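You operate a simulated robot arm through the tools that you are given. There is no shell and no other tool. Be economical: measure what you need, move in short steps, check, and stop when the job is done.

You are at the controls of a simulated two-armed robot. One attempt, no reset.

Task
Shut the end bench door. Turn the stroke dial to 150 strokes. Open the right bench door, put the clear jug from the floor behind the end bench door on the top of the vice bench and shut the door again. Switch the orange heater switch on. Pick up the wide blue card with one hand, pass it to the other hand and put it on the top of the grey rag bin. Put the 0.30 white-capped nozzle from the top of the pump bench on the steel deck of the green tester and the 0.20 white-capped nozzle on the top of the sink bench. Do these in any order. Set down upright: clear jug, white-capped nozzle.

Only the result counts: the job must be done as asked and must still hold three seconds after the hand-in. Knocking over, shifting, dropping, spilling or breaking anything else fails it.

Robot
Two 7-joint arms with two-finger parallel grippers on one trunk, on a base that drives. Base frame: it is fixed to the floor where the robot stands at the start and does not move with it; the origin is under the middle of the robot, x ahead of it, y to its left, z up. Lengths are in mm, angles in degrees, forces in N, time in s.
The left shoulder is at the start at [-82, 119, 851], the right one opposite. With the tool pointing down near the work surface each hand reaches from about 100 to 380 mm from the robot's upright axis, wherever it stands, measured 20 degrees to its own side. Places, roughly: clear jug [250, 500, 250]; end bench door [800, 300, 500]; orange heater switch [100, 1400, 1100]; right bench door [200, 600, 500]; steel deck of the green tester [-1900, -600, 900]; stroke dial [500, 400, 900]; top of the grey rag bin [1300, 300, 300]; top of the sink bench [2000, -2800, 900]; top of the vice bench [-3000, 2500, 900]; white-capped nozzle [1500, -1000, 1000]; wide blue card [1500, 0, 1500]. Payload 3.43 kg a hand.
The tool frame of a hand sits at the grasp point between the pads (the TCP): z along the fingers, y along the line on which they close. The tips reach 30 mm beyond it. Largest opening 94 mm; finger width 28, thickness 10; the body of the gripper, 50 by 96 mm, starts 55 mm behind the TCP.
Orientation is told as [roll, pitch, yaw] about the base's x, y, z axes, in that order, counted from this pose: with the fingers straight down and closing along the base's y, the tool's x points along the base's -x, its y along +y and its z along -z.

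Tools
- The arms move only by the tool jog_arm. It takes "left_moves", "right_moves" or both (then of equal length, played together; a hand with none holds still); each is a list of rows, each a list of 7 numbers: the shift along the base's x, y, z in units of 50 mm (1.0 is 50 mm), then the turn, a rotation vector about the base's x, y, z in units of 6 degrees (1.0 is 6 degrees), then the opening, from 0 (shut) to 1 (fully open). In form: [[dx, dy, dz, wx, wy, wz, grip], ...]. A call has 1 to 8 rows; each row shifts and turns the commanded pose from where the row before left it. A call with a number of a shift or a turn outside -1 to 1 is refused whole. A row lasts 0.2 s, in which the tool goes at most 50 mm and 8.6 degrees; a call with a longer step from one row to the next is refused whole, and so is a gripper value outside its range. A pose out of reach is approached as far as the arm can. The call stops where the force on the tool passes 40 N (or 10 N more than at its start, if that is more) or the arm is blocked; 0.2 s more then pass. Each finger travels about 153 mm/s and halts on what it meets, pressing with about 41 N; the grip force reading is that of the motor and also rises with nothing between the fingers. The clock runs only during rows and for 0.2 s after the last one: add rows that do not move to give the fingers time. The reply holds the time, the measured pose of the TCP, the force on the tool along the base axes, the opening and the grip force, in the units named above and with some noise, with the torque about the TCP (base axes, N m) and any sound that the robot's microphone picked up.
- Cameras (640 x 400 px; columns grow to the right, rows downward): "scene" is now at [-6.8, 58.4, 1545.2]; the picture's right is [0.81, -0.58, 0.00], its down [-0.51, -0.71, -0.48] and it looks along [0.28, 0.39, -0.88] (base axes); focal length 289 px, centre (320, 200). "left" rides on the left gripper at [76, -14, -103] in its tool frame; the picture's right is [0.18, 0.98, 0.00], its down [-0.75, 0.14, -0.64] and it looks along [-0.63, 0.12, 0.77] (tool axes); focal length 243 px, centre (320, 200). "right" rides on the right gripper at [76, 14, -103] in its tool frame; the picture's right is [-0.18, 0.98, 0.00], its down [-0.75, -0.14, -0.64] and it looks along [-0.63, -0.12, 0.77] (tool axes); focal length 243 px, centre (320, 200). There is no depth. A picture from a camera that has moved, and an enlarged one, comes with that camera's place and axes in the base frame and with its lens. The place of the scene camera against the robot may be out by one fixed shift of up to 12 mm in any direction.
- capture(camera): a new picture of that camera. It takes no simulated time.
- raise_lower(by): slides the trunk up (or, below 0, down) by that many mm; the arms and the scene camera ride with it, the base frame stays. It gives what a move gives, with no picture.
- drive_base(legs): drives the robot by 1 to 6 legs, each [ahead, left, turn to the left] in mm, mm and degrees, along the robot's own axes; the way and the turn of a leg run together, so that a leg with both is an arc; at most 1500 mm and 180 degrees a leg. The arms and the cameras ride along, it lands a little off, and it stops where it bumps. It gives what a move gives.
- pan_tilt(pan, tilt): turns the head with the scene camera to pan (to the left, within 143 degrees either way) and tilt (down, from -29 to 69), counted from straight ahead of the robot. It gives what a move gives.
- inspect(camera, box): a new picture of the part [left, top, right, bottom] of that camera's present view, enlarged. It takes no simulated time.
- finish_job(): hands the job in; it is judged then, once.

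Work in short steps. Places have to be worked out from the pictures, the camera data and where the tool is seen: move nearer, look again, correct. Check each grasp and each placing, and mend what went wrong. You have 207 turns and 190 pictures in all, those below and enlarged ones among them. Open the grippers and draw the arms clear of the work before you hand the job in, unless the task says otherwise; then end with one line.

The tools are called after ">>>" by a JSON object that holds its "method" and its "body". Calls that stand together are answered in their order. jog_arm: Moves the arms, as the interface text tells. Its arguments: {"type":"object","properties":{"left_moves":{"type":"array","items":{"type":"array","items":{"type":"number"}}},"right_moves":{"type":"array","items":{"type":"array","items":{"type":"number"}}}},"required":[]} The other tools are called the same way: raise_lower (by) slides the trunk up or down; drive_base (legs) drives the base; pan_tilt (pan, tilt) turns the head that bears the scene camera; capture (camera) takes a picture; inspect (camera, box) takes an enlarged picture of a part of a camera's view; finish_job () hands the job in.

At the start:

```text
t: 0.0
left_tool_pos: [272.1, 334.4, 1171.7]
left_tool_rot: [0.0, 0.0, 0.0]
left_contact_force: [0.1, 0.1, 0.2]
left_ft_torque: [0.01, -0.04, -0.02]
left_grip_width: 94.0
left_grip_force: 0.0
right_tool_pos: [292.6, 51.5, 1166.5]
right_tool_rot: [0.1, -0.1, 0.0]
right_contact_force: [0.8, 0.5, 0.2]
right_ft_torque: [0.0, 0.03, -0.03]
right_grip_width: 94.0
right_grip_force: 0.0
trunk travel left (down, up): [-275.0, 60.0]
robot x, y, heading: [-2.5, 1.2, 0.1]
head pan, tilt: [54.5, 61.2]
```

scene: 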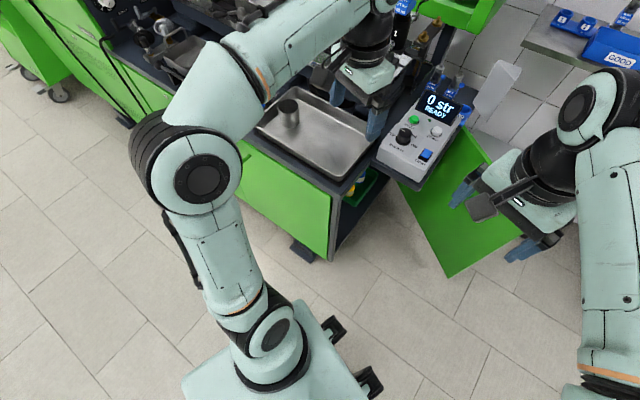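
right: 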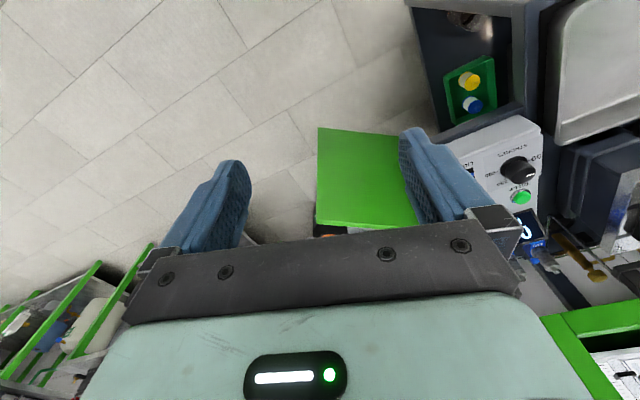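
left: 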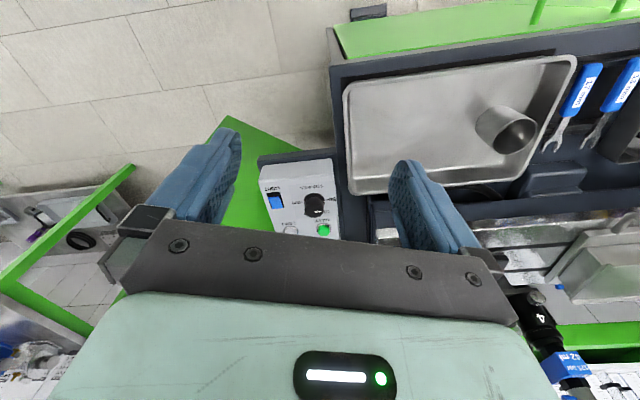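

I start with an overview: look ahead and around with the head.

>>> {"method": "pan_tilt", "body": {"pan": 0, "tilt": 20}}

>>> {"method": "capture", "body": {"camera": "scene"}}

>>> {"method": "pan_tilt", "body": {"pan": 70, "tilt": 20}}

>>> {"method": "capture", "body": {"camera": "scene"}}

>>> {"method": "pan_tilt", "body": {"pan": 140, "tilt": 20}}

>>> {"method": "capture", "body": {"camera": "scene"}}

>>> {"method": "pan_tilt", "body": {"pan": -70, "tilt": 20}}

>>> {"method": "capture", "body": {"camera": "scene"}}

>>> {"method": "pan_tilt", "body": {"pan": -140, "tilt": 20}}

>>> {"method": "capture", "body": {"camera": "scene"}}

```text
t: 1.2
left_tool_pos: [271.3, 333.4, 1170.9]
left_tool_rot: [0.1, 0.0, 0.0]
left_contact_force: [0.3, 0.9, 0.1]
left_ft_torque: [-0.02, -0.02, 0.0]
left_grip_width: 94.1
left_grip_force: 0.0
right_tool_pos: [292.0, 51.0, 1166.7]
right_tool_rot: [0.0, -0.1, 0.1]
right_contact_force: [-0.1, -0.6, 0.7]
right_ft_torque: [0.03, -0.01, -0.01]
right_grip_width: 94.1
right_grip_force: 0.0
trunk travel left (down, up): [-275.0, 60.0]
robot x, y, heading: [0.7, -3.9, -0.0]
head pan, tilt: [0.0, 20.0]
```

```text
186 pictures are left
camera scene: at [48.5, 5.4, 1604.7], right [0.0, -1.0, 0.0], down [-0.34, 0.0, -0.94], along [0.94, 0.0, -0.34], focal length 289 px, centre (320, 200)
```

scene: 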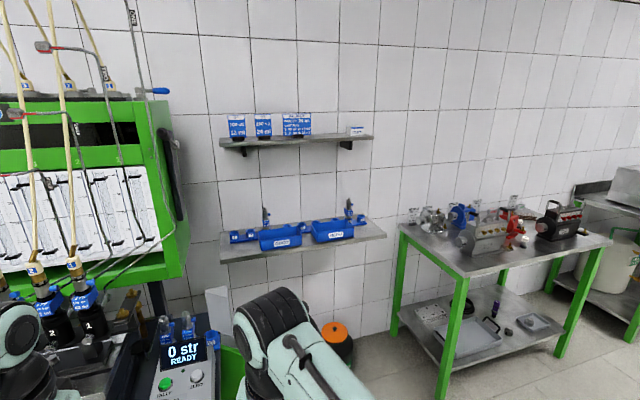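

```text
t: 2.6
left_tool_pos: [271.3, 333.6, 1171.7]
left_tool_rot: [0.0, 0.0, 0.0]
left_contact_force: [-0.6, 0.0, 0.0]
left_ft_torque: [0.01, -0.03, -0.01]
left_grip_width: 93.7
left_grip_force: 0.1
right_tool_pos: [293.3, 51.6, 1167.5]
right_tool_rot: [0.0, -0.1, 0.0]
right_contact_force: [0.5, -0.5, 0.0]
right_ft_torque: [0.01, 0.02, 0.02]
right_grip_width: 93.9
right_grip_force: 0.1
trunk travel left (down, up): [-275.0, 60.0]
robot x, y, heading: [1.9, -1.6, 0.1]
head pan, tilt: [70.0, 20.0]
```

```text
185 pictures are left
camera scene: at [-12.7, 92.8, 1604.8], right [0.94, -0.34, 0.0], down [-0.12, -0.32, -0.94], along [0.32, 0.88, -0.34], focal length 289 px, centre (320, 200)
```

scene: 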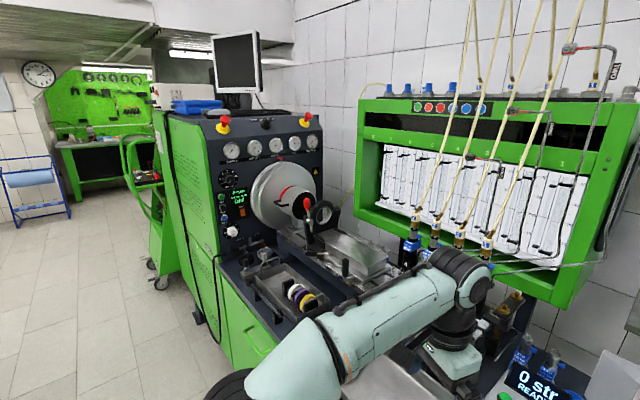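

```text
t: 4.0
left_tool_pos: [271.5, 334.1, 1172.6]
left_tool_rot: [0.0, 0.0, 0.1]
left_contact_force: [-0.4, -0.3, 0.4]
left_ft_torque: [0.0, -0.04, 0.02]
left_grip_width: 94.2
left_grip_force: 0.1
right_tool_pos: [292.7, 51.7, 1165.8]
right_tool_rot: [0.1, -0.1, 0.1]
right_contact_force: [0.3, -0.1, 0.8]
right_ft_torque: [-0.03, 0.0, -0.02]
right_grip_width: 94.0
right_grip_force: 0.0
trunk travel left (down, up): [-275.0, 60.0]
robot x, y, heading: [1.7, 1.2, 0.1]
head pan, tilt: [140.0, 20.0]
```

```text
184 pictures are left
camera scene: at [-115.9, 65.2, 1604.8], right [0.64, 0.77, 0.0], down [0.26, -0.22, -0.94], along [-0.72, 0.6, -0.34], focal length 289 px, centre (320, 200)
```

scene: 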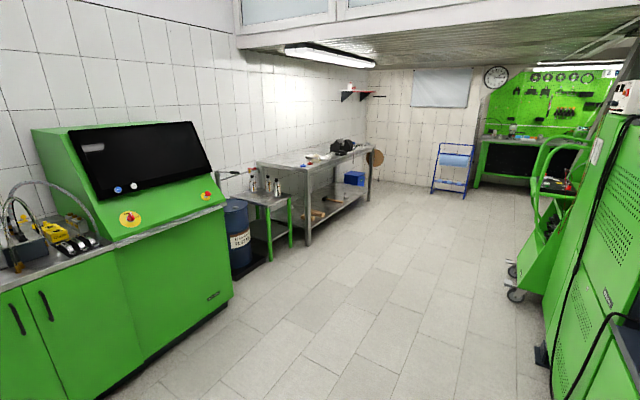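

```text
t: 7.1
left_tool_pos: [270.0, 334.5, 1171.8]
left_tool_rot: [0.0, 0.1, 0.0]
left_contact_force: [0.3, 0.2, 0.0]
left_ft_torque: [-0.02, 0.01, -0.01]
left_grip_width: 93.7
left_grip_force: 0.1
right_tool_pos: [292.1, 51.9, 1167.9]
right_tool_rot: [0.0, -0.1, 0.0]
right_contact_force: [0.6, 0.0, -0.7]
right_ft_torque: [-0.01, 0.07, -0.02]
right_grip_width: 94.1
right_grip_force: 0.0
trunk travel left (down, up): [-275.0, 60.0]
robot x, y, heading: [3.8, -2.2, 0.1]
head pan, tilt: [-70.0, 20.0]
```

```text
183 pictures are left
camera scene: at [-12.7, -82.2, 1604.8], right [-0.94, -0.34, 0.0], down [-0.12, 0.32, -0.94], along [0.32, -0.88, -0.34], focal length 289 px, centre (320, 200)
```

scene: 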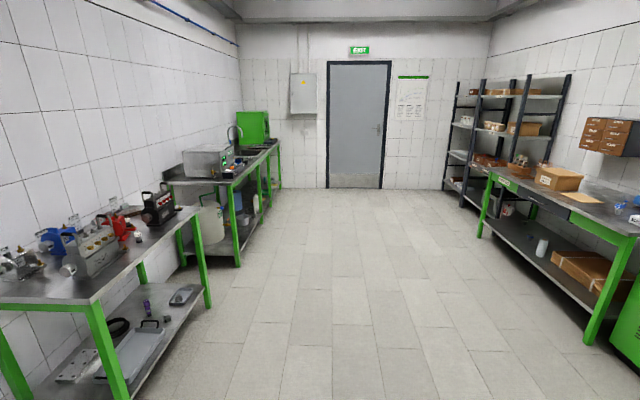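

```text
t: 8.5
left_tool_pos: [269.9, 333.7, 1171.3]
left_tool_rot: [0.0, 0.0, -0.1]
left_contact_force: [-0.1, 0.2, 0.0]
left_ft_torque: [0.05, -0.03, -0.03]
left_grip_width: 94.3
left_grip_force: 0.1
right_tool_pos: [292.8, 50.8, 1166.8]
right_tool_rot: [0.0, -0.1, 0.0]
right_contact_force: [-0.2, -0.4, 0.3]
right_ft_torque: [0.0, 0.02, 0.03]
right_grip_width: 94.0
right_grip_force: 0.0
trunk travel left (down, up): [-275.0, 60.0]
robot x, y, heading: [-2.3, 3.6, 0.3]
head pan, tilt: [-140.0, 20.0]
```

```text
182 pictures are left
camera scene: at [-115.9, -54.6, 1604.8], right [-0.64, 0.77, 0.0], down [0.26, 0.22, -0.94], along [-0.72, -0.6, -0.34], focal length 289 px, centre (320, 200)
```

scene: 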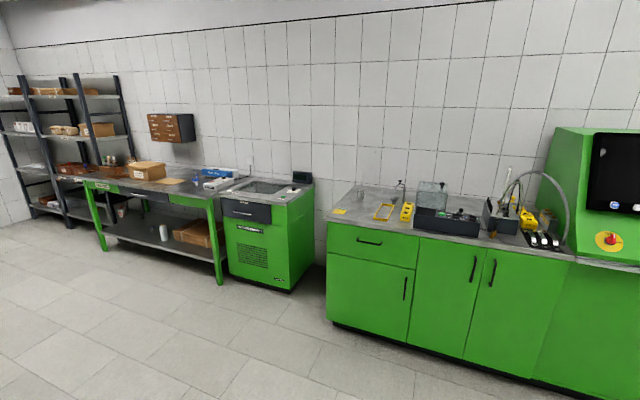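

The robot stands amid a workshop; the test bench is ahead-left. I look at the bench more closely.

>>> {"method": "pan_tilt", "body": {"pan": 40, "tilt": 50}}

>>> {"method": "capture", "body": {"camera": "scene"}}

>>> {"method": "pan_tilt", "body": {"pan": 90, "tilt": 40}}

>>> {"method": "capture", "body": {"camera": "scene"}}

>>> {"method": "pan_tilt", "body": {"pan": 0, "tilt": 50}}

>>> {"method": "capture", "body": {"camera": "scene"}}

```text
t: 11.2
left_tool_pos: [271.3, 333.5, 1171.6]
left_tool_rot: [0.0, 0.0, 0.0]
left_contact_force: [-0.8, -0.1, 0.7]
left_ft_torque: [0.02, -0.03, 0.0]
left_grip_width: 94.2
left_grip_force: 0.0
right_tool_pos: [292.9, 51.5, 1166.4]
right_tool_rot: [0.1, -0.1, 0.0]
right_contact_force: [0.0, 0.3, -0.3]
right_ft_torque: [0.04, 0.02, 0.0]
right_grip_width: 94.2
right_grip_force: 0.1
trunk travel left (down, up): [-275.0, 60.0]
robot x, y, heading: [0.4, 1.4, -0.0]
head pan, tilt: [40.0, 50.0]
```

```text
181 pictures are left
camera scene: at [14.4, 54.8, 1559.2], right [0.64, -0.77, 0.0], down [-0.59, -0.49, -0.64], along [0.49, 0.41, -0.77], focal length 289 px, centre (320, 200)
```

scene: 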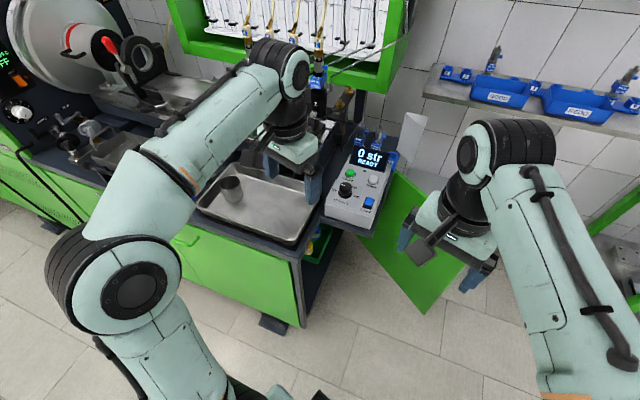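

```text
t: 12.4
left_tool_pos: [270.7, 332.4, 1172.0]
left_tool_rot: [0.1, 0.0, 0.0]
left_contact_force: [0.6, -0.2, 0.1]
left_ft_torque: [-0.02, 0.0, -0.02]
left_grip_width: 94.2
left_grip_force: 0.1
right_tool_pos: [293.4, 52.2, 1167.6]
right_tool_rot: [0.0, 0.0, -0.1]
right_contact_force: [0.1, 0.0, -0.1]
right_ft_torque: [0.01, -0.03, -0.03]
right_grip_width: 93.9
right_grip_force: 0.1
trunk travel left (down, up): [-275.0, 60.0]
robot x, y, heading: [0.5, -3.4, 0.1]
head pan, tilt: [90.0, 40.0]
```

```text
180 pictures are left
camera scene: at [-44.5, 90.3, 1573.4], right [1.0, 0.0, 0.0], down [0.0, -0.64, -0.77], along [0.0, 0.77, -0.64], focal length 289 px, centre (320, 200)
```

scene: 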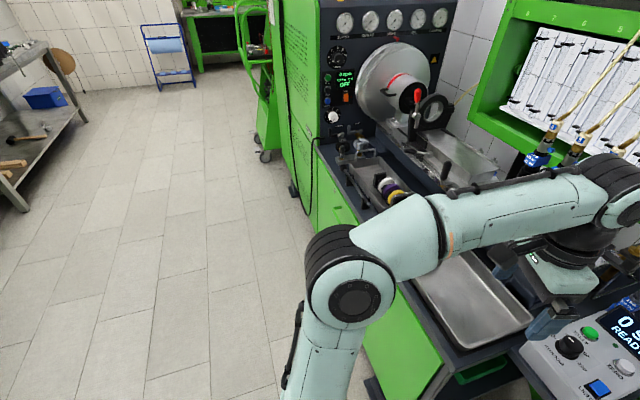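

```text
t: 14.0
left_tool_pos: [271.1, 334.3, 1171.4]
left_tool_rot: [0.1, 0.0, 0.0]
left_contact_force: [0.4, -0.6, 0.4]
left_ft_torque: [-0.01, 0.0, -0.01]
left_grip_width: 94.2
left_grip_force: 0.0
right_tool_pos: [292.4, 52.4, 1166.3]
right_tool_rot: [0.0, 0.0, -0.1]
right_contact_force: [0.5, 0.4, 0.2]
right_ft_torque: [0.03, 0.02, 0.02]
right_grip_width: 94.0
right_grip_force: 0.1
trunk travel left (down, up): [-275.0, 60.0]
robot x, y, heading: [0.5, -1.2, 0.1]
head pan, tilt: [0.0, 50.0]
```

```text
179 pictures are left
camera scene: at [32.4, 5.4, 1559.2], right [0.0, -1.0, 0.0], down [-0.77, 0.0, -0.64], along [0.64, 0.0, -0.77], focal length 289 px, centre (320, 200)
```

scene: 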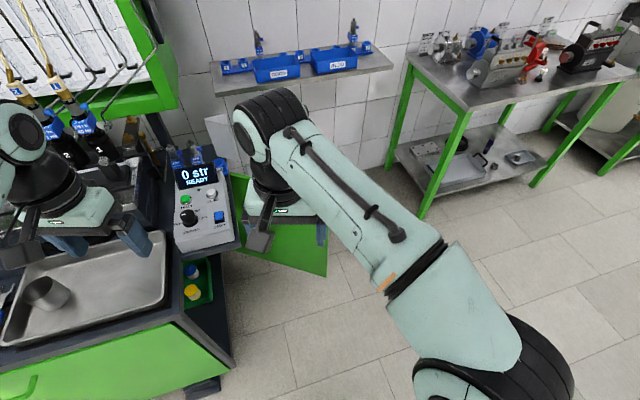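

Next I zoom on the control unit, open door and nozzles.

>>> {"method": "inspect", "body": {"camera": "scene", "box": [150, 130, 350, 290]}}

>>> {"method": "inspect", "body": {"camera": "scene", "box": [400, 0, 640, 120]}}

>>> {"method": "inspect", "body": {"camera": "right", "box": [300, 0, 640, 300]}}

```text
2.50 times, centred on (250, 210) of scene
camera zoom: at [32.4, 5.4, 1559.2], right [0.0, -1.0, 0.0], down [-0.77, 0.0, -0.64], along [0.64, 0.0, -0.77], focal length 722 px, centre (495, 175)
```

zoom: 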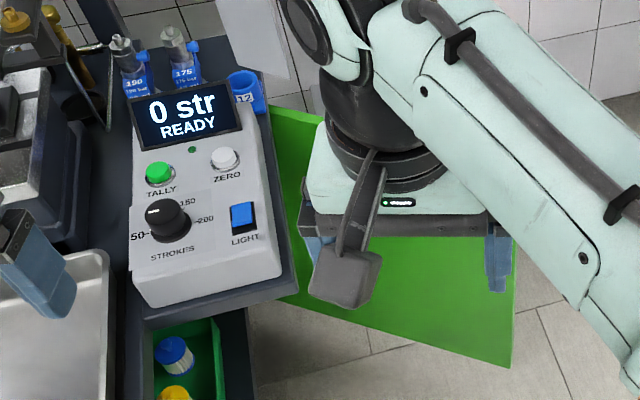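

```text
2.67 times, centred on (520, 60) of scene
camera zoom: at [32.4, 5.4, 1559.2], right [0.0, -1.0, 0.0], down [-0.77, 0.0, -0.64], along [0.64, 0.0, -0.77], focal length 770 px, centre (-213, 573)
```

zoom: 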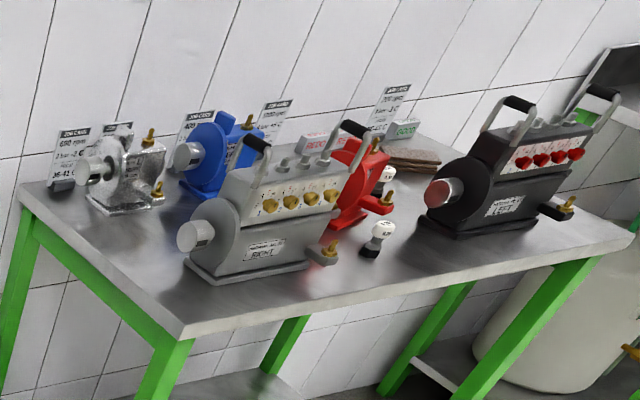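

```text
1.33 times, centred on (470, 150) of right
camera zoom: at [217.5, 66.1, 1270.3], right [0.18, 0.98, 0.0], down [0.75, -0.14, 0.64], along [0.63, -0.12, -0.77], focal length 324 px, centre (120, 267)
```

zoom: 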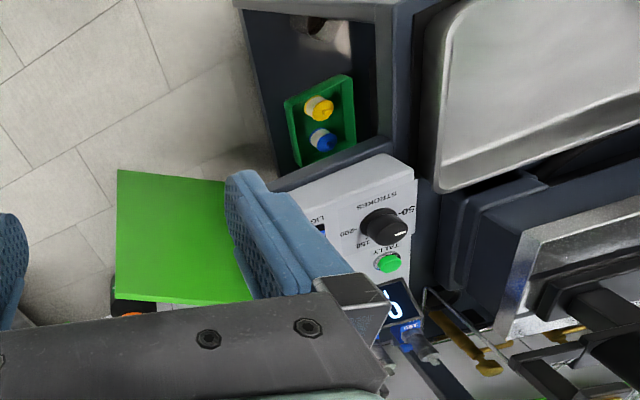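

The dial is at about (506,370,913), pointing at 100. I tuck the hands toward the robot before driving.

>>> {"method": "jog_arm", "body": {"left_moves": [[0, -1, 0, 0, 0, 0, 1], [0, -1, 0, 0, 0, 0, 1], [0, -1, 0, 0, 0, 0, 1]], "right_moves": [[0, -1, 0, 0, 0, 0, 1], [0, -1, 0, 0, 0, 0, 1], [0, -1, 0, 0, 0, 0, 1]]}}

>>> {"method": "pan_tilt", "body": {"pan": 25, "tilt": 50}}

>>> {"method": "capture", "body": {"camera": "scene"}}

>>> {"method": "capture", "body": {"camera": "left"}}

```text
t: 14.8
left_tool_pos: [268.6, 184.0, 1170.7]
left_tool_rot: [0.0, -0.1, 0.0]
left_contact_force: [0.6, 0.3, -0.5]
left_ft_torque: [0.03, 0.05, 0.01]
left_grip_width: 94.0
left_grip_force: 0.0
right_tool_pos: [296.9, -101.3, 1166.4]
right_tool_rot: [0.1, -0.1, 0.1]
right_contact_force: [0.5, -0.6, 0.7]
right_ft_torque: [0.04, 0.0, 0.0]
right_grip_width: 94.1
right_grip_force: 0.1
trunk travel left (down, up): [-275.0, 60.0]
robot x, y, heading: [-1.3, 0.1, 0.2]
head pan, tilt: [0.0, 50.0]
```

```text
t: 15.7
left_tool_pos: [269.1, 185.3, 1170.5]
left_tool_rot: [0.0, 0.0, 0.0]
left_contact_force: [0.7, -0.8, 0.6]
left_ft_torque: [-0.01, 0.0, 0.01]
left_grip_width: 93.9
left_grip_force: 0.0
right_tool_pos: [295.9, -99.0, 1166.7]
right_tool_rot: [0.0, 0.0, 0.0]
right_contact_force: [0.3, 0.1, -0.4]
right_ft_torque: [-0.05, 0.0, 0.02]
right_grip_width: 94.2
right_grip_force: 0.1
trunk travel left (down, up): [-275.0, 60.0]
robot x, y, heading: [2.1, -1.1, 0.2]
head pan, tilt: [25.0, 50.0]
```

```text
175 pictures are left
camera scene: at [25.2, 37.6, 1559.2], right [0.42, -0.91, 0.0], down [-0.69, -0.32, -0.64], along [0.58, 0.27, -0.77], focal length 289 px, centre (320, 200)
```

scene: 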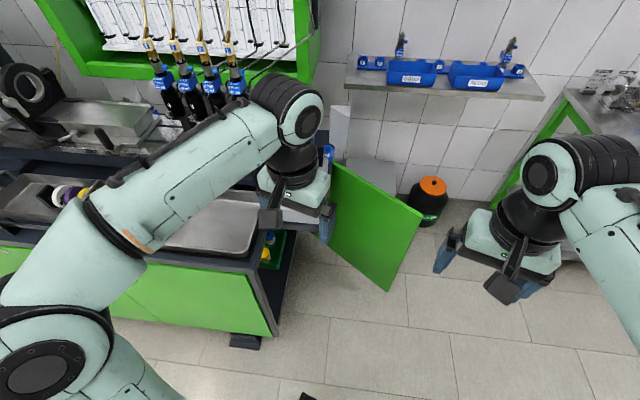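

```text
174 pictures are left
camera left: at [193.4, 171.9, 1271.9], right [-0.18, 0.98, 0.0], down [0.75, 0.14, 0.64], along [0.63, 0.12, -0.77], focal length 243 px, centre (320, 200)
```

left: 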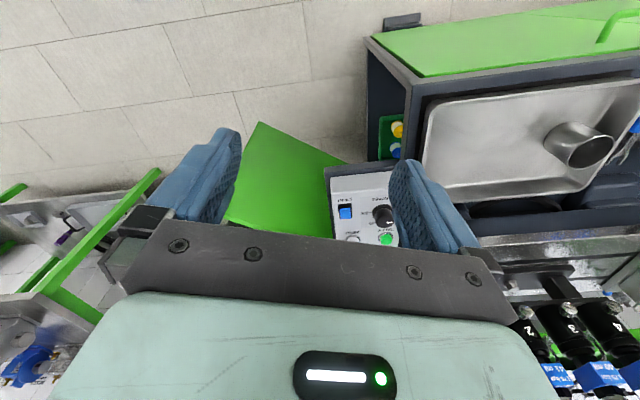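

The end door stands about perpendicular to the bench end (bench is yawed ~17°). I drive right-forward for a better view of the door and cabinet interior.

>>> {"method": "drive_base", "body": {"legs": [[0, -350, 0], [250, 0, 0]]}}

>>> {"method": "pan_tilt", "body": {"pan": 45, "tilt": 45}}

>>> {"method": "capture", "body": {"camera": "scene"}}

```text
t: 20.7
left_tool_pos: [516.3, -159.7, 1170.1]
left_tool_rot: [0.0, 0.0, 0.1]
left_contact_force: [-0.5, -1.1, 0.3]
left_ft_torque: [-0.01, 0.02, 0.01]
left_grip_width: 94.2
left_grip_force: 0.0
right_tool_pos: [543.4, -444.2, 1167.0]
right_tool_rot: [0.0, 0.0, 0.2]
right_contact_force: [-0.6, 0.3, 0.9]
right_ft_torque: [-0.01, -0.03, -0.02]
right_grip_width: 93.8
right_grip_force: 0.1
trunk travel left (down, up): [-275.0, 60.0]
robot x, y, heading: [247.3, -351.5, 0.4]
head pan, tilt: [25.0, 50.0]
```

```text
t: 21.6
left_tool_pos: [514.8, -158.7, 1169.8]
left_tool_rot: [0.0, 0.0, 0.1]
left_contact_force: [-0.6, -0.8, 1.0]
left_ft_torque: [0.0, 0.0, 0.02]
left_grip_width: 94.0
left_grip_force: 0.1
right_tool_pos: [541.7, -443.9, 1166.8]
right_tool_rot: [0.0, 0.0, 0.1]
right_contact_force: [-0.1, -0.4, -0.8]
right_ft_torque: [0.0, 0.0, -0.02]
right_grip_width: 93.9
right_grip_force: 0.1
trunk travel left (down, up): [-275.0, 60.0]
robot x, y, heading: [244.0, -343.7, 0.3]
head pan, tilt: [45.0, 45.0]
```

```text
173 pictures are left
camera scene: at [259.9, -283.3, 1566.1], right [0.71, -0.71, 0.0], down [-0.5, -0.5, -0.71], along [0.5, 0.5, -0.71], focal length 289 px, centre (320, 200)
```

scene: 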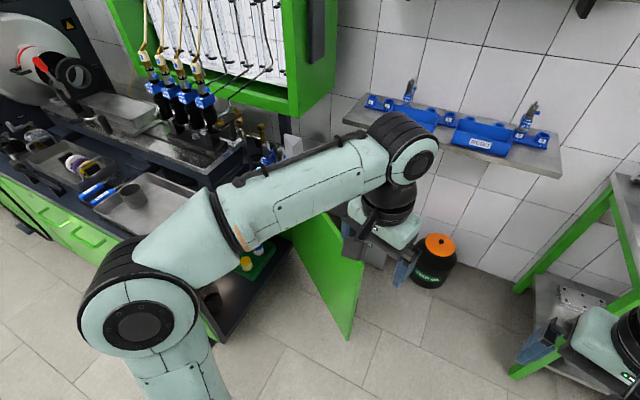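

The arm hides the door; I move the left hand back toward the robot and look again.

>>> {"method": "jog_arm", "body": {"left_moves": [[-1, 0.4, 0, 0, 0, 0, 1], [-1, 0.4, 0, 0, 0, 0, 1], [-1, 0.4, 0, 0, 0, 0, 1], [-1, 0.4, 0, 0, 0, 0, 1]]}}

>>> {"method": "capture", "body": {"camera": "scene"}}

>>> {"method": "capture", "body": {"camera": "left"}}

```text
refused: row 1 steps farther than a row can; nothing moved
```

```text
172 pictures are left
camera scene: at [259.9, -283.3, 1566.1], right [0.71, -0.71, 0.0], down [-0.5, -0.5, -0.71], along [0.5, 0.5, -0.71], focal length 289 px, centre (320, 200)
```

scene: 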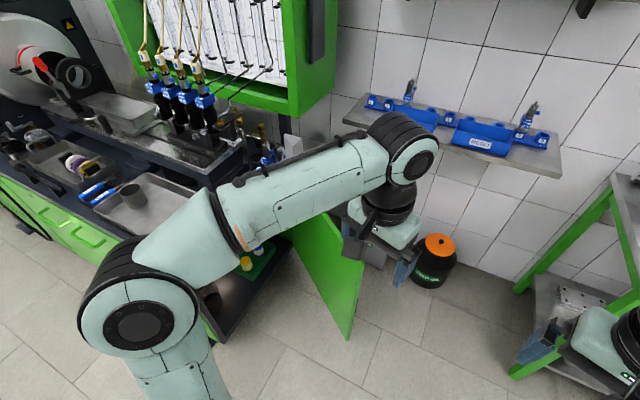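

```text
171 pictures are left
camera left: at [440.1, -174.0, 1272.0], right [-0.19, 0.98, 0.0], down [0.75, 0.14, 0.64], along [0.63, 0.12, -0.77], focal length 243 px, centre (320, 200)
```

left: 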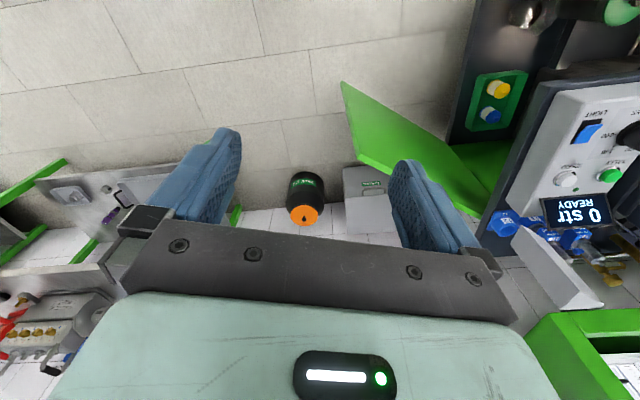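

Steps must be ≤50 mm in total. I move the left hand back with smaller steps.

>>> {"method": "jog_arm", "body": {"left_moves": [[-0.9, 0.4, 0, 0, 0, 0, 1], [-0.9, 0.4, 0, 0, 0, 0, 1], [-0.9, 0.4, 0, 0, 0, 0, 1], [-0.9, 0.4, 0, 0, 0, 0, 1]]}}

>>> {"method": "capture", "body": {"camera": "scene"}}

>>> {"method": "capture", "body": {"camera": "left"}}

```text
t: 22.6
left_tool_pos: [334.4, -77.2, 1169.2]
left_tool_rot: [0.0, -0.2, 0.2]
left_contact_force: [-1.0, 0.3, -0.3]
left_ft_torque: [0.01, -0.02, -0.01]
left_grip_width: 93.9
left_grip_force: 0.0
right_tool_pos: [541.9, -444.2, 1167.1]
right_tool_rot: [0.1, -0.2, 0.1]
right_contact_force: [-0.8, 0.0, 0.8]
right_ft_torque: [0.03, -0.02, 0.03]
right_grip_width: 94.0
right_grip_force: 0.1
trunk travel left (down, up): [-275.0, 60.0]
robot x, y, heading: [247.7, -343.2, -0.1]
head pan, tilt: [45.0, 45.0]
```

```text
170 pictures are left
camera scene: at [258.3, -282.9, 1566.1], right [0.71, -0.71, 0.0], down [-0.5, -0.5, -0.71], along [0.5, 0.5, -0.71], focal length 289 px, centre (320, 200)
```

scene: 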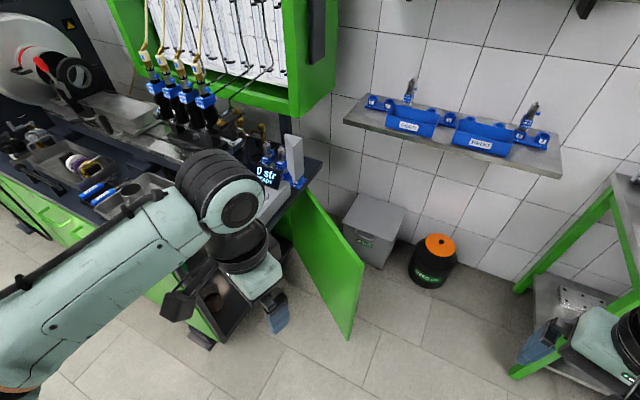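

```text
169 pictures are left
camera left: at [259.2, -92.4, 1270.8], right [-0.19, 0.98, 0.0], down [0.75, 0.14, 0.64], along [0.63, 0.12, -0.77], focal length 243 px, centre (320, 200)
```

left: 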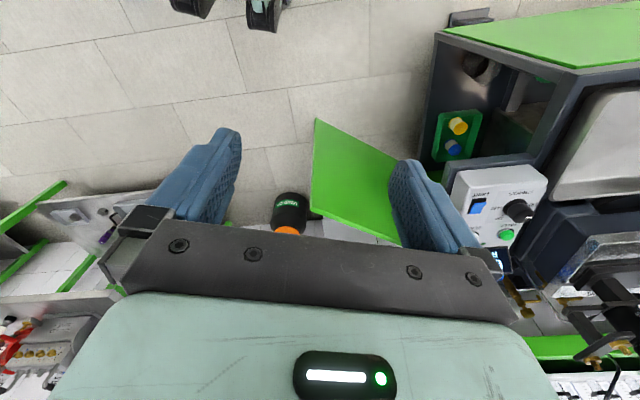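

Door free edge is near (735,-27) with top at z≈742, hinge near (820,430). I inspect the cabinet interior for the jug.

>>> {"method": "inspect", "body": {"camera": "left", "box": [400, 0, 640, 160]}}

>>> {"method": "pan_tilt", "body": {"pan": 75, "tilt": 55}}

>>> {"method": "capture", "body": {"camera": "scene"}}

```text
2.50 times, centred on (520, 80) of left
camera zoom: at [259.2, -92.4, 1270.8], right [-0.19, 0.98, 0.0], down [0.75, 0.14, 0.64], along [0.63, 0.12, -0.77], focal length 606 px, centre (-180, 500)
```

zoom: 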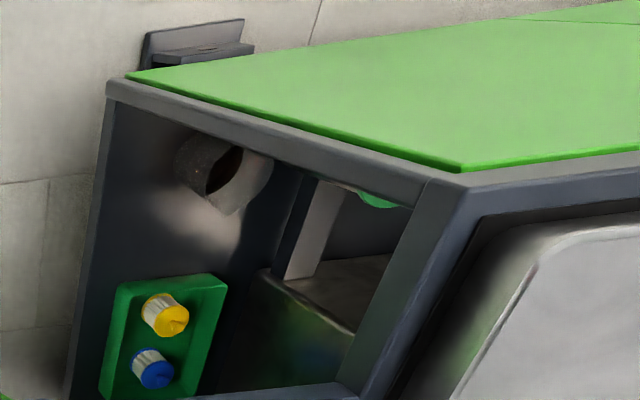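

```text
t: 23.5
left_tool_pos: [336.8, -77.8, 1169.0]
left_tool_rot: [0.0, 0.0, 0.0]
left_contact_force: [1.1, 0.3, -0.8]
left_ft_torque: [0.03, 0.04, 0.0]
left_grip_width: 93.9
left_grip_force: 0.1
right_tool_pos: [542.7, -443.9, 1167.1]
right_tool_rot: [0.0, -0.2, 0.2]
right_contact_force: [0.5, -0.2, 0.1]
right_ft_torque: [0.04, -0.03, -0.04]
right_grip_width: 93.8
right_grip_force: 0.2
trunk travel left (down, up): [-275.0, 60.0]
robot x, y, heading: [246.6, -348.3, 0.0]
head pan, tilt: [75.0, 55.0]
```

```text
167 pictures are left
camera scene: at [221.1, -271.1, 1552.7], right [0.97, -0.26, 0.0], down [-0.21, -0.79, -0.57], along [0.15, 0.55, -0.82], focal length 289 px, centre (320, 200)
```

scene: 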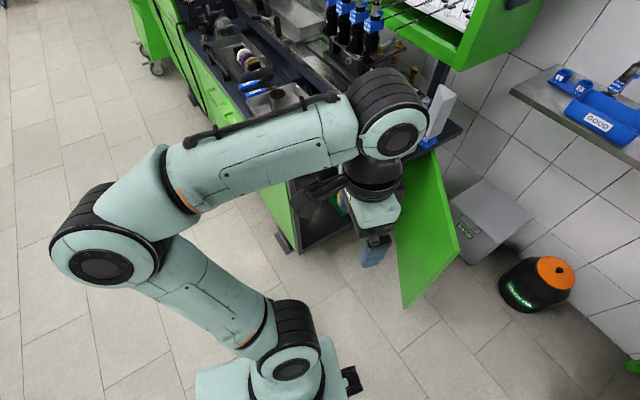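

The jug stands on the cabinet floor near (355,490). First I close the end door: drive to its free side, facing it, to hook it with the right hand.

>>> {"method": "drive_base", "body": {"legs": [[313, 30, 0], [0, 0, 60]]}}

>>> {"method": "pan_tilt", "body": {"pan": 0, "tilt": 55}}

>>> {"method": "capture", "body": {"camera": "scene"}}

>>> {"method": "capture", "body": {"camera": "right"}}

```text
t: 28.3
left_tool_pos: [379.5, -102.9, 1168.9]
left_tool_rot: [0.0, 0.0, 59.4]
left_contact_force: [0.3, -0.5, 0.4]
left_ft_torque: [0.02, -0.03, 0.01]
left_grip_width: 93.8
left_grip_force: 0.0
right_tool_pos: [800.4, -112.1, 1167.3]
right_tool_rot: [0.0, -0.1, 59.4]
right_contact_force: [-1.0, -1.1, -0.5]
right_ft_torque: [0.01, -0.02, -0.02]
right_grip_width: 94.0
right_grip_force: 0.1
trunk travel left (down, up): [-275.0, 60.0]
robot x, y, heading: [565.6, -314.1, 59.4]
head pan, tilt: [75.0, 55.0]
```

```text
t: 29.7
left_tool_pos: [379.3, -100.7, 1169.5]
left_tool_rot: [0.0, 0.0, 59.4]
left_contact_force: [0.2, 0.4, 0.2]
left_ft_torque: [0.0, 0.0, 0.03]
left_grip_width: 93.8
left_grip_force: 0.0
right_tool_pos: [800.2, -112.3, 1166.7]
right_tool_rot: [0.0, 0.0, 59.3]
right_contact_force: [-0.2, 0.7, -0.2]
right_ft_torque: [0.0, 0.0, 0.0]
right_grip_width: 93.7
right_grip_force: 0.1
trunk travel left (down, up): [-275.0, 60.0]
robot x, y, heading: [564.4, -311.7, 59.3]
head pan, tilt: [0.0, 55.0]
```

```text
166 pictures are left
camera scene: at [577.6, -286.1, 1552.7], right [0.86, -0.51, 0.0], down [-0.42, -0.7, -0.57], along [0.29, 0.49, -0.82], focal length 289 px, centre (320, 200)
```

scene: 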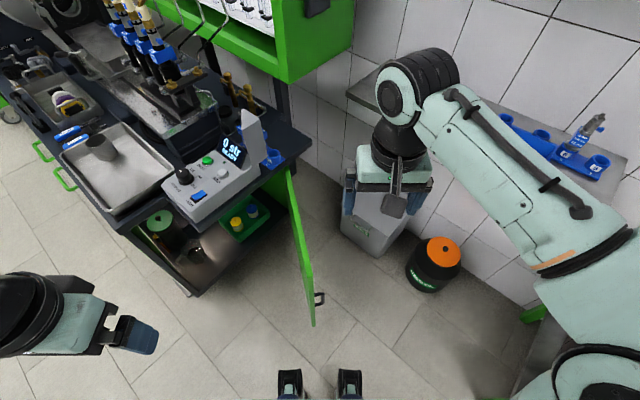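

```text
165 pictures are left
camera right: at [749.7, -170.1, 1270.5], right [-0.75, 0.66, 0.0], down [0.5, 0.58, 0.64], along [0.42, 0.48, -0.77], focal length 243 px, centre (320, 200)
```

right: 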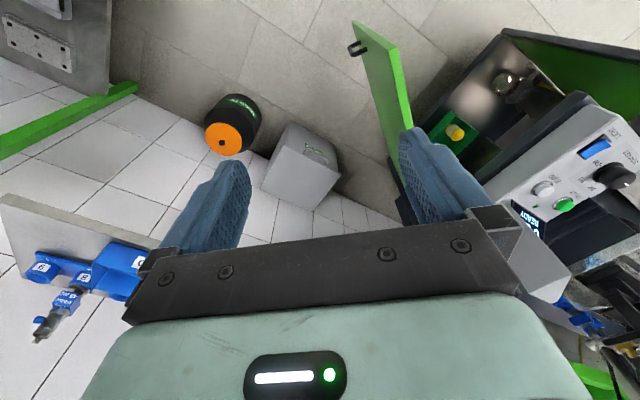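

The handle is on the outer face at z≈420. I drive 80 mm closer, move the right hand beside the outer face, and lower it via trunk.

>>> {"method": "drive_base", "body": {"legs": [[80, 0, 0]]}}

>>> {"method": "raise_lower", "body": {"by": -200}}

>>> {"method": "jog_arm", "body": {"right_moves": [[0, 0.8, 0, 0, 0, 0, 0], [0, 0.7, 0, 0, 0, 0, 0], [0, 0, -1, 0, 0, 0, 0], [0, 0, -1, 0, 0, 0, 0], [0, 0, -1, 0, 0, 0, 0], [0, 0, -1, 0, 0, 0, 0], [0, 0, -1, 0, 0, 0, 0]]}}

>>> {"method": "capture", "body": {"camera": "scene"}}

```text
t: 30.8
left_tool_pos: [418.9, -33.4, 1169.8]
left_tool_rot: [0.0, 0.0, 59.5]
left_contact_force: [-0.6, 0.6, -0.1]
left_ft_torque: [-0.05, -0.02, 0.02]
left_grip_width: 94.1
left_grip_force: 0.1
right_tool_pos: [840.1, -43.7, 1165.8]
right_tool_rot: [0.1, -0.1, 59.5]
right_contact_force: [0.0, 0.1, -0.1]
right_ft_torque: [0.01, 0.03, 0.0]
right_grip_width: 93.8
right_grip_force: 0.0
trunk travel left (down, up): [-275.0, 60.0]
robot x, y, heading: [603.8, -248.3, 59.3]
head pan, tilt: [0.0, 55.0]
```

```text
t: 33.0
left_tool_pos: [419.1, -34.4, 969.7]
left_tool_rot: [0.1, 0.0, 59.5]
left_contact_force: [0.0, 0.4, 0.6]
left_ft_torque: [0.02, -0.02, 0.02]
left_grip_width: 94.2
left_grip_force: 0.1
right_tool_pos: [840.1, -44.6, 966.8]
right_tool_rot: [0.0, -0.1, 59.5]
right_contact_force: [-0.6, -0.2, 0.4]
right_ft_torque: [0.01, 0.02, 0.0]
right_grip_width: 94.0
right_grip_force: 0.1
trunk travel left (down, up): [-75.0, 260.0]
robot x, y, heading: [603.6, -247.0, 59.4]
head pan, tilt: [0.0, 55.0]
```

```text
t: 34.6
left_tool_pos: [419.0, -34.7, 969.5]
left_tool_rot: [0.0, 0.1, 59.4]
left_contact_force: [1.1, -0.3, -0.2]
left_ft_torque: [-0.02, -0.02, -0.02]
left_grip_width: 94.0
left_grip_force: 0.0
right_tool_pos: [837.8, 32.0, 716.7]
right_tool_rot: [0.0, -0.1, 59.5]
right_contact_force: [0.1, -1.2, 0.5]
right_ft_torque: [0.0, 0.0, 0.03]
right_grip_width: 0.1
right_grip_force: 33.1
trunk travel left (down, up): [-75.0, 260.0]
robot x, y, heading: [604.9, -250.3, 59.3]
head pan, tilt: [0.0, 55.0]
```

```text
164 pictures are left
camera scene: at [632.8, -192.8, 1346.6], right [0.86, -0.51, 0.0], down [-0.42, -0.71, -0.57], along [0.29, 0.49, -0.82], focal length 289 px, centre (320, 200)
```

scene: 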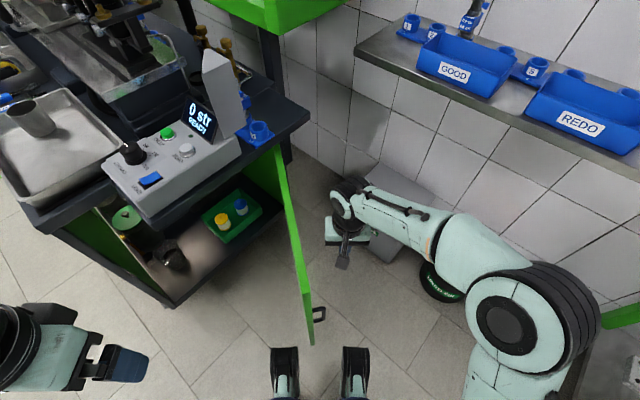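

The right hand is beside the outer face; I sweep the door toward -x.

>>> {"method": "jog_arm", "body": {"right_moves": [[-0.8, 0.12, 0, 0, 0, 0, 0], [-0.8, 0.12, 0, 0, 0, 0, 0], [-0.8, 0.2, 0, 0, 0, 0, 0], [-0.8, 0.2, 0, 0, 0, 0, 0], [-0.8, 0.35, 0, 0, 0, 0, 0], [-0.8, 0.4, 0, 0, 0, 0, 0]]}}

>>> {"method": "capture", "body": {"camera": "scene"}}

```text
t: 36.0
left_tool_pos: [418.2, -34.7, 969.1]
left_tool_rot: [0.0, -0.1, 59.5]
left_contact_force: [-0.3, -0.9, 0.2]
left_ft_torque: [0.01, -0.01, 0.0]
left_grip_width: 94.1
left_grip_force: 0.0
right_tool_pos: [598.4, 100.8, 715.7]
right_tool_rot: [0.0, -0.1, 59.6]
right_contact_force: [0.1, -0.9, 0.6]
right_ft_torque: [0.03, 0.03, -0.01]
right_grip_width: 0.3
right_grip_force: 32.5
trunk travel left (down, up): [-75.0, 260.0]
robot x, y, heading: [601.3, -248.1, 59.5]
head pan, tilt: [0.0, 55.0]
```

```text
163 pictures are left
camera scene: at [632.1, -192.8, 1346.6], right [0.86, -0.51, 0.0], down [-0.42, -0.71, -0.57], along [0.29, 0.49, -0.82], focal length 289 px, centre (320, 200)
```

scene: 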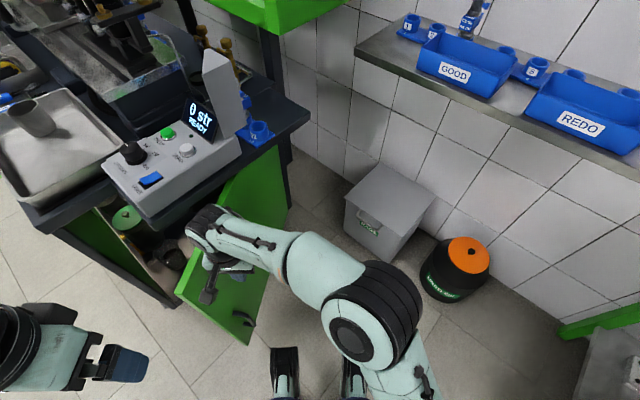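

Door is following. I continue pushing with the base and then the arm.

>>> {"method": "drive_base", "body": {"legs": [[60, 100, 0]]}}

>>> {"method": "jog_arm", "body": {"right_moves": [[-0.4, 0.6, 0, 0, 0, 0, 0], [-0.3, 0.7, 0, 0, 0, 0, 0], [-0.1, 0.7, 0, 0, 0, 0, 0], [0, 0.7, 0, 0, 0, 0, 0]]}}

>>> {"method": "capture", "body": {"camera": "scene"}}

```text
t: 37.5
left_tool_pos: [365.3, 66.6, 969.4]
left_tool_rot: [-0.1, 0.0, 59.2]
left_contact_force: [-0.1, 0.0, -1.0]
left_ft_torque: [0.01, -0.02, -0.01]
left_grip_width: 93.9
left_grip_force: 0.0
right_tool_pos: [548.1, 199.2, 714.9]
right_tool_rot: [-0.5, 0.2, 59.4]
right_contact_force: [-0.1, 0.0, -0.1]
right_ft_torque: [0.01, -0.02, 0.02]
right_grip_width: 0.0
right_grip_force: 33.2
trunk travel left (down, up): [-75.0, 260.0]
robot x, y, heading: [549.5, -145.1, 59.5]
head pan, tilt: [0.0, 55.0]
stopped in leg 1: the force on the tool passed its limit at 50 N (the readings are from after the stop); the commanded pose is now the measured one
```

```text
t: 37.8
left_tool_pos: [366.4, 65.8, 969.1]
left_tool_rot: [0.0, -0.1, 59.3]
left_contact_force: [-0.2, 0.5, -0.2]
left_ft_torque: [-0.03, 0.02, -0.01]
left_grip_width: 94.1
left_grip_force: 0.0
right_tool_pos: [547.6, 197.1, 716.4]
right_tool_rot: [-1.4, 0.9, 59.4]
right_contact_force: [6.6, -19.3, 6.1]
right_ft_torque: [2.31, 0.92, 0.23]
right_grip_width: 0.0
right_grip_force: 33.3
trunk travel left (down, up): [-75.0, 260.0]
robot x, y, heading: [546.8, -146.1, 59.1]
head pan, tilt: [0.0, 55.0]
stopped in row 1 (right hand): the force on the tool passed its limit at 94 N (the readings are from after the stop); the commanded pose is now the measured one
```

```text
162 pictures are left
camera scene: at [579.0, -94.1, 1346.7], right [0.86, -0.51, 0.0], down [-0.42, -0.7, -0.57], along [0.29, 0.49, -0.82], focal length 289 px, centre (320, 200)
```

scene: 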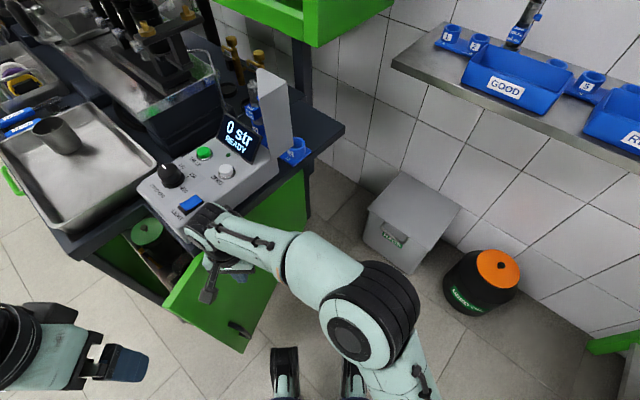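

The wrist hit the unit's bracket, so I back away and turn the robot to push with a forward-pointing fist under the bracket instead.

>>> {"method": "drive_base", "body": {"legs": [[-140, 0, 0], [0, 0, 45]]}}

>>> {"method": "jog_arm", "body": {"right_moves": [[0.9, 0, -0.4, 0, 0, 0, 0], [0.9, 0, -0.4, 0, 0, 0, 0], [0.9, 0, -0.4, 0, 0, 0, 0]]}}

>>> {"method": "pan_tilt", "body": {"pan": 0, "tilt": 40}}

>>> {"method": "capture", "body": {"camera": "scene"}}

```text
t: 41.2
left_tool_pos: [197.2, -243.9, 968.6]
left_tool_rot: [0.1, 0.1, 104.3]
left_contact_force: [-0.1, -0.3, 0.4]
left_ft_torque: [-0.03, 0.0, -0.01]
left_grip_width: 93.8
left_grip_force: 0.1
right_tool_pos: [232.1, -21.2, 715.8]
right_tool_rot: [-1.3, 0.8, 104.5]
right_contact_force: [-0.5, 0.0, 0.2]
right_ft_torque: [0.01, -0.01, 0.01]
right_grip_width: 0.0
right_grip_force: 33.0
trunk travel left (down, up): [-75.0, 260.0]
robot x, y, heading: [478.6, -265.7, 104.0]
head pan, tilt: [0.0, 55.0]
```

```text
t: 42.0
left_tool_pos: [197.5, -243.4, 968.8]
left_tool_rot: [0.0, 0.1, 104.3]
left_contact_force: [-0.7, -0.6, 0.0]
left_ft_torque: [0.0, -0.02, 0.04]
left_grip_width: 94.0
left_grip_force: 0.1
right_tool_pos: [367.3, -22.2, 655.2]
right_tool_rot: [-1.3, 0.8, 104.4]
right_contact_force: [0.7, -0.4, -0.1]
right_ft_torque: [0.01, 0.01, 0.01]
right_grip_width: 0.0
right_grip_force: 32.5
trunk travel left (down, up): [-75.0, 260.0]
robot x, y, heading: [480.1, -267.1, 104.2]
head pan, tilt: [0.0, 55.0]
```

```text
t: 42.8
left_tool_pos: [198.6, -245.0, 969.3]
left_tool_rot: [0.0, 0.1, 104.3]
left_contact_force: [-0.2, 0.0, 0.6]
left_ft_torque: [-0.01, -0.02, -0.01]
left_grip_width: 93.9
left_grip_force: 0.1
right_tool_pos: [367.0, -22.2, 655.4]
right_tool_rot: [-1.2, 0.8, 104.4]
right_contact_force: [0.7, 0.6, -0.9]
right_ft_torque: [-0.03, 0.02, 0.03]
right_grip_width: 0.3
right_grip_force: 32.6
trunk travel left (down, up): [-75.0, 260.0]
robot x, y, heading: [480.3, -265.5, 104.3]
head pan, tilt: [0.0, 40.0]
```

```text
161 pictures are left
camera scene: at [461.3, -191.9, 1367.2], right [0.97, 0.25, 0.0], down [0.16, -0.62, -0.77], along [-0.19, 0.74, -0.64], focal length 289 px, centre (320, 200)
```

scene: 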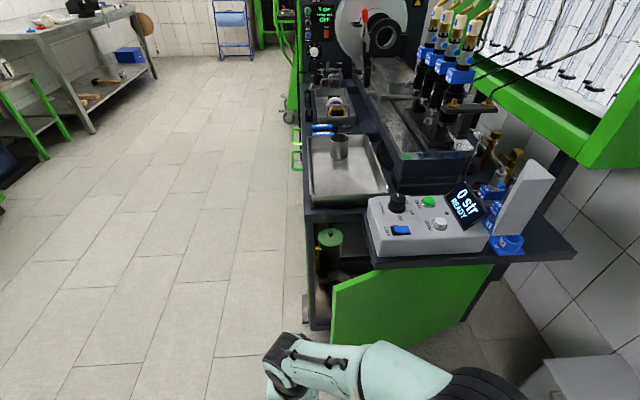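

Good view along the bench. I tilt the right hand forward and shift it right, in front of the door.

>>> {"method": "jog_arm", "body": {"right_moves": [[0.5, 0, -0.2, 1, 0.25, 0, 0], [0.5, 0, -0.2, 1, 0.25, 0, 0], [0.5, 0, -0.2, 1, 0.25, 0, 0], [0.5, 0, -0.2, 1, 0.25, 0, 0], [0.5, 0, 0, 1, 0.25, 0, 0], [0.3, 0, 0, 1, 0.25, 0, 0], [0, 0, 0, 1, 0.25, 0, 0], [0, 0, 0, 1, 0.25, 0, 0]]}}

>>> {"method": "jog_arm", "body": {"right_moves": [[-0.15, 0.7, 0, 1, 0.25, 0, 0], [-0.15, 0.7, 0, 1, 0.25, 0, 0], [-0.15, 0.7, 0, 0, 0, 0, 0], [-0.15, 0.7, 0, 0, 0, 0, 0], [-0.15, 0.7, 0, 0, 0, 0, 0]]}}

>>> {"method": "capture", "body": {"camera": "scene"}}

```text
t: 44.6
left_tool_pos: [196.9, -244.2, 970.3]
left_tool_rot: [-0.1, 0.0, 104.3]
left_contact_force: [0.4, 0.4, 0.3]
left_ft_torque: [0.0, -0.02, -0.01]
left_grip_width: 94.3
left_grip_force: 0.0
right_tool_pos: [459.3, 26.5, 610.6]
right_tool_rot: [-1.6, -48.7, 104.5]
right_contact_force: [0.9, 0.2, 0.2]
right_ft_torque: [-0.02, -0.01, -0.04]
right_grip_width: 0.2
right_grip_force: 33.1
right hand out of reach, approached as far as the arm can: row 5, 6, 7, 8
trunk travel left (down, up): [-75.0, 260.0]
robot x, y, heading: [480.7, -265.2, 104.4]
head pan, tilt: [0.0, 40.0]
```

```text
t: 45.8
left_tool_pos: [197.9, -243.3, 969.1]
left_tool_rot: [0.0, 0.1, 104.3]
left_contact_force: [0.0, 0.1, -1.1]
left_ft_torque: [0.05, 0.03, -0.01]
left_grip_width: 93.9
left_grip_force: 0.1
right_tool_pos: [423.1, 204.0, 612.6]
right_tool_rot: [-2.0, -61.0, 104.8]
right_contact_force: [0.0, 0.7, 0.1]
right_ft_torque: [0.01, 0.01, -0.03]
right_grip_width: 0.1
right_grip_force: 32.7
trunk travel left (down, up): [-75.0, 260.0]
robot x, y, heading: [482.0, -260.6, 104.5]
head pan, tilt: [0.0, 40.0]
```

```text
160 pictures are left
camera scene: at [461.4, -191.6, 1367.3], right [0.97, 0.25, 0.0], down [0.16, -0.62, -0.77], along [-0.19, 0.74, -0.64], focal length 289 px, centre (320, 200)
```

scene: 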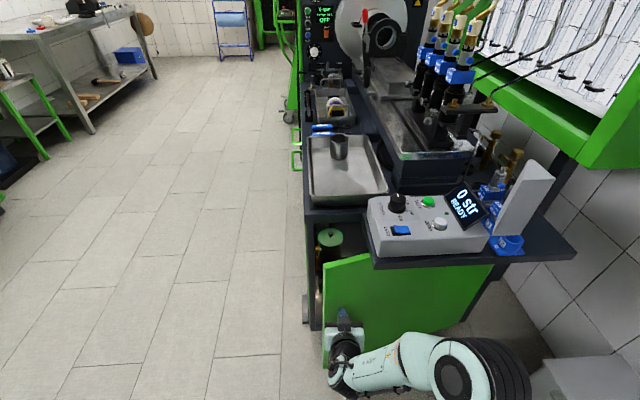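

Pushing works; I continue.

>>> {"method": "jog_arm", "body": {"right_moves": [[-0.1, 0.7, 0, 0, 0, 0, 0], [-0.1, 0.7, 0, 0, 0, 0, 0], [-0.1, 0.7, 0, 0, 0, 0, 0], [-0.1, 0.7, 0, 0, 0, 0, 0]]}}

>>> {"method": "capture", "body": {"camera": "scene"}}

```text
t: 46.8
left_tool_pos: [197.7, -244.0, 969.1]
left_tool_rot: [0.1, 0.1, 104.3]
left_contact_force: [1.1, -1.0, 0.0]
left_ft_torque: [0.01, -0.02, 0.02]
left_grip_width: 93.8
left_grip_force: 0.1
right_tool_pos: [402.4, 343.8, 610.4]
right_tool_rot: [-2.1, -61.0, 105.0]
right_contact_force: [-0.7, 0.8, 0.2]
right_ft_torque: [-0.04, -0.01, -0.03]
right_grip_width: 0.1
right_grip_force: 33.3
trunk travel left (down, up): [-75.0, 260.0]
robot x, y, heading: [481.4, -265.3, 104.6]
head pan, tilt: [0.0, 40.0]
```

```text
159 pictures are left
camera scene: at [461.3, -191.6, 1367.3], right [0.97, 0.25, 0.0], down [0.16, -0.62, -0.77], along [-0.19, 0.74, -0.64], focal length 289 px, centre (320, 200)
```

scene: 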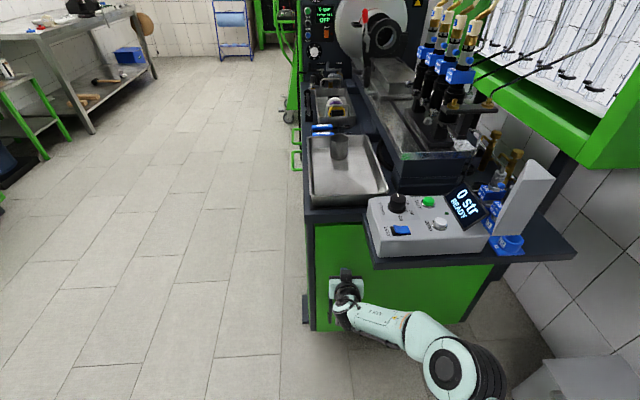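

Nearly closed. I push until contact force rises.

>>> {"method": "jog_arm", "body": {"right_moves": [[0, 0.4, 0, 0, 0, 0, 0], [0, 0.4, 0, 0, 0, 0, 0], [0, 0.4, 0, 0, 0, 0, 0], [0, 0.4, 0, 0, 0, 0, 0]]}}

>>> {"method": "inspect", "body": {"camera": "scene", "box": [280, 180, 520, 340]}}

```text
t: 47.2
left_tool_pos: [198.4, -243.7, 968.5]
left_tool_rot: [-0.1, 0.1, 104.3]
left_contact_force: [-0.3, 0.1, -0.3]
left_ft_torque: [0.03, 0.0, 0.0]
left_grip_width: 94.0
left_grip_force: 0.0
right_tool_pos: [402.3, 357.5, 611.5]
right_tool_rot: [-2.0, -60.8, 104.8]
right_contact_force: [6.0, -13.6, 4.3]
right_ft_torque: [0.15, -0.01, 0.01]
right_grip_width: 0.0
right_grip_force: 32.5
trunk travel left (down, up): [-75.0, 260.0]
robot x, y, heading: [479.9, -264.4, 104.2]
head pan, tilt: [0.0, 40.0]
stopped in row 2 (right hand): the force on the tool passed its limit at 78 N (the readings are from after the stop); the commanded pose is now the measured one
```

```text
2.50 times, centred on (400, 260) of scene
camera zoom: at [461.8, -193.0, 1367.4], right [0.97, 0.25, 0.0], down [0.16, -0.62, -0.77], along [-0.19, 0.74, -0.64], focal length 722 px, centre (120, 50)
```

zoom: 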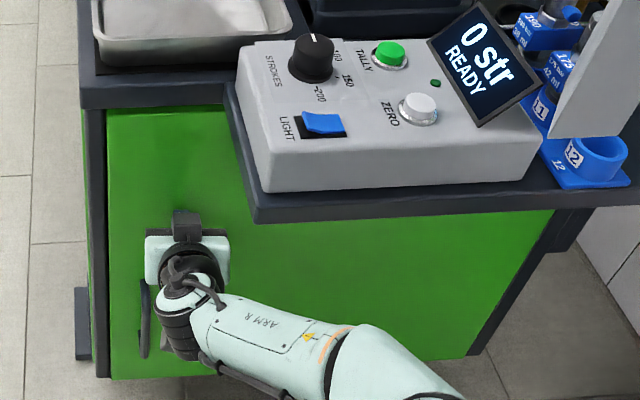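

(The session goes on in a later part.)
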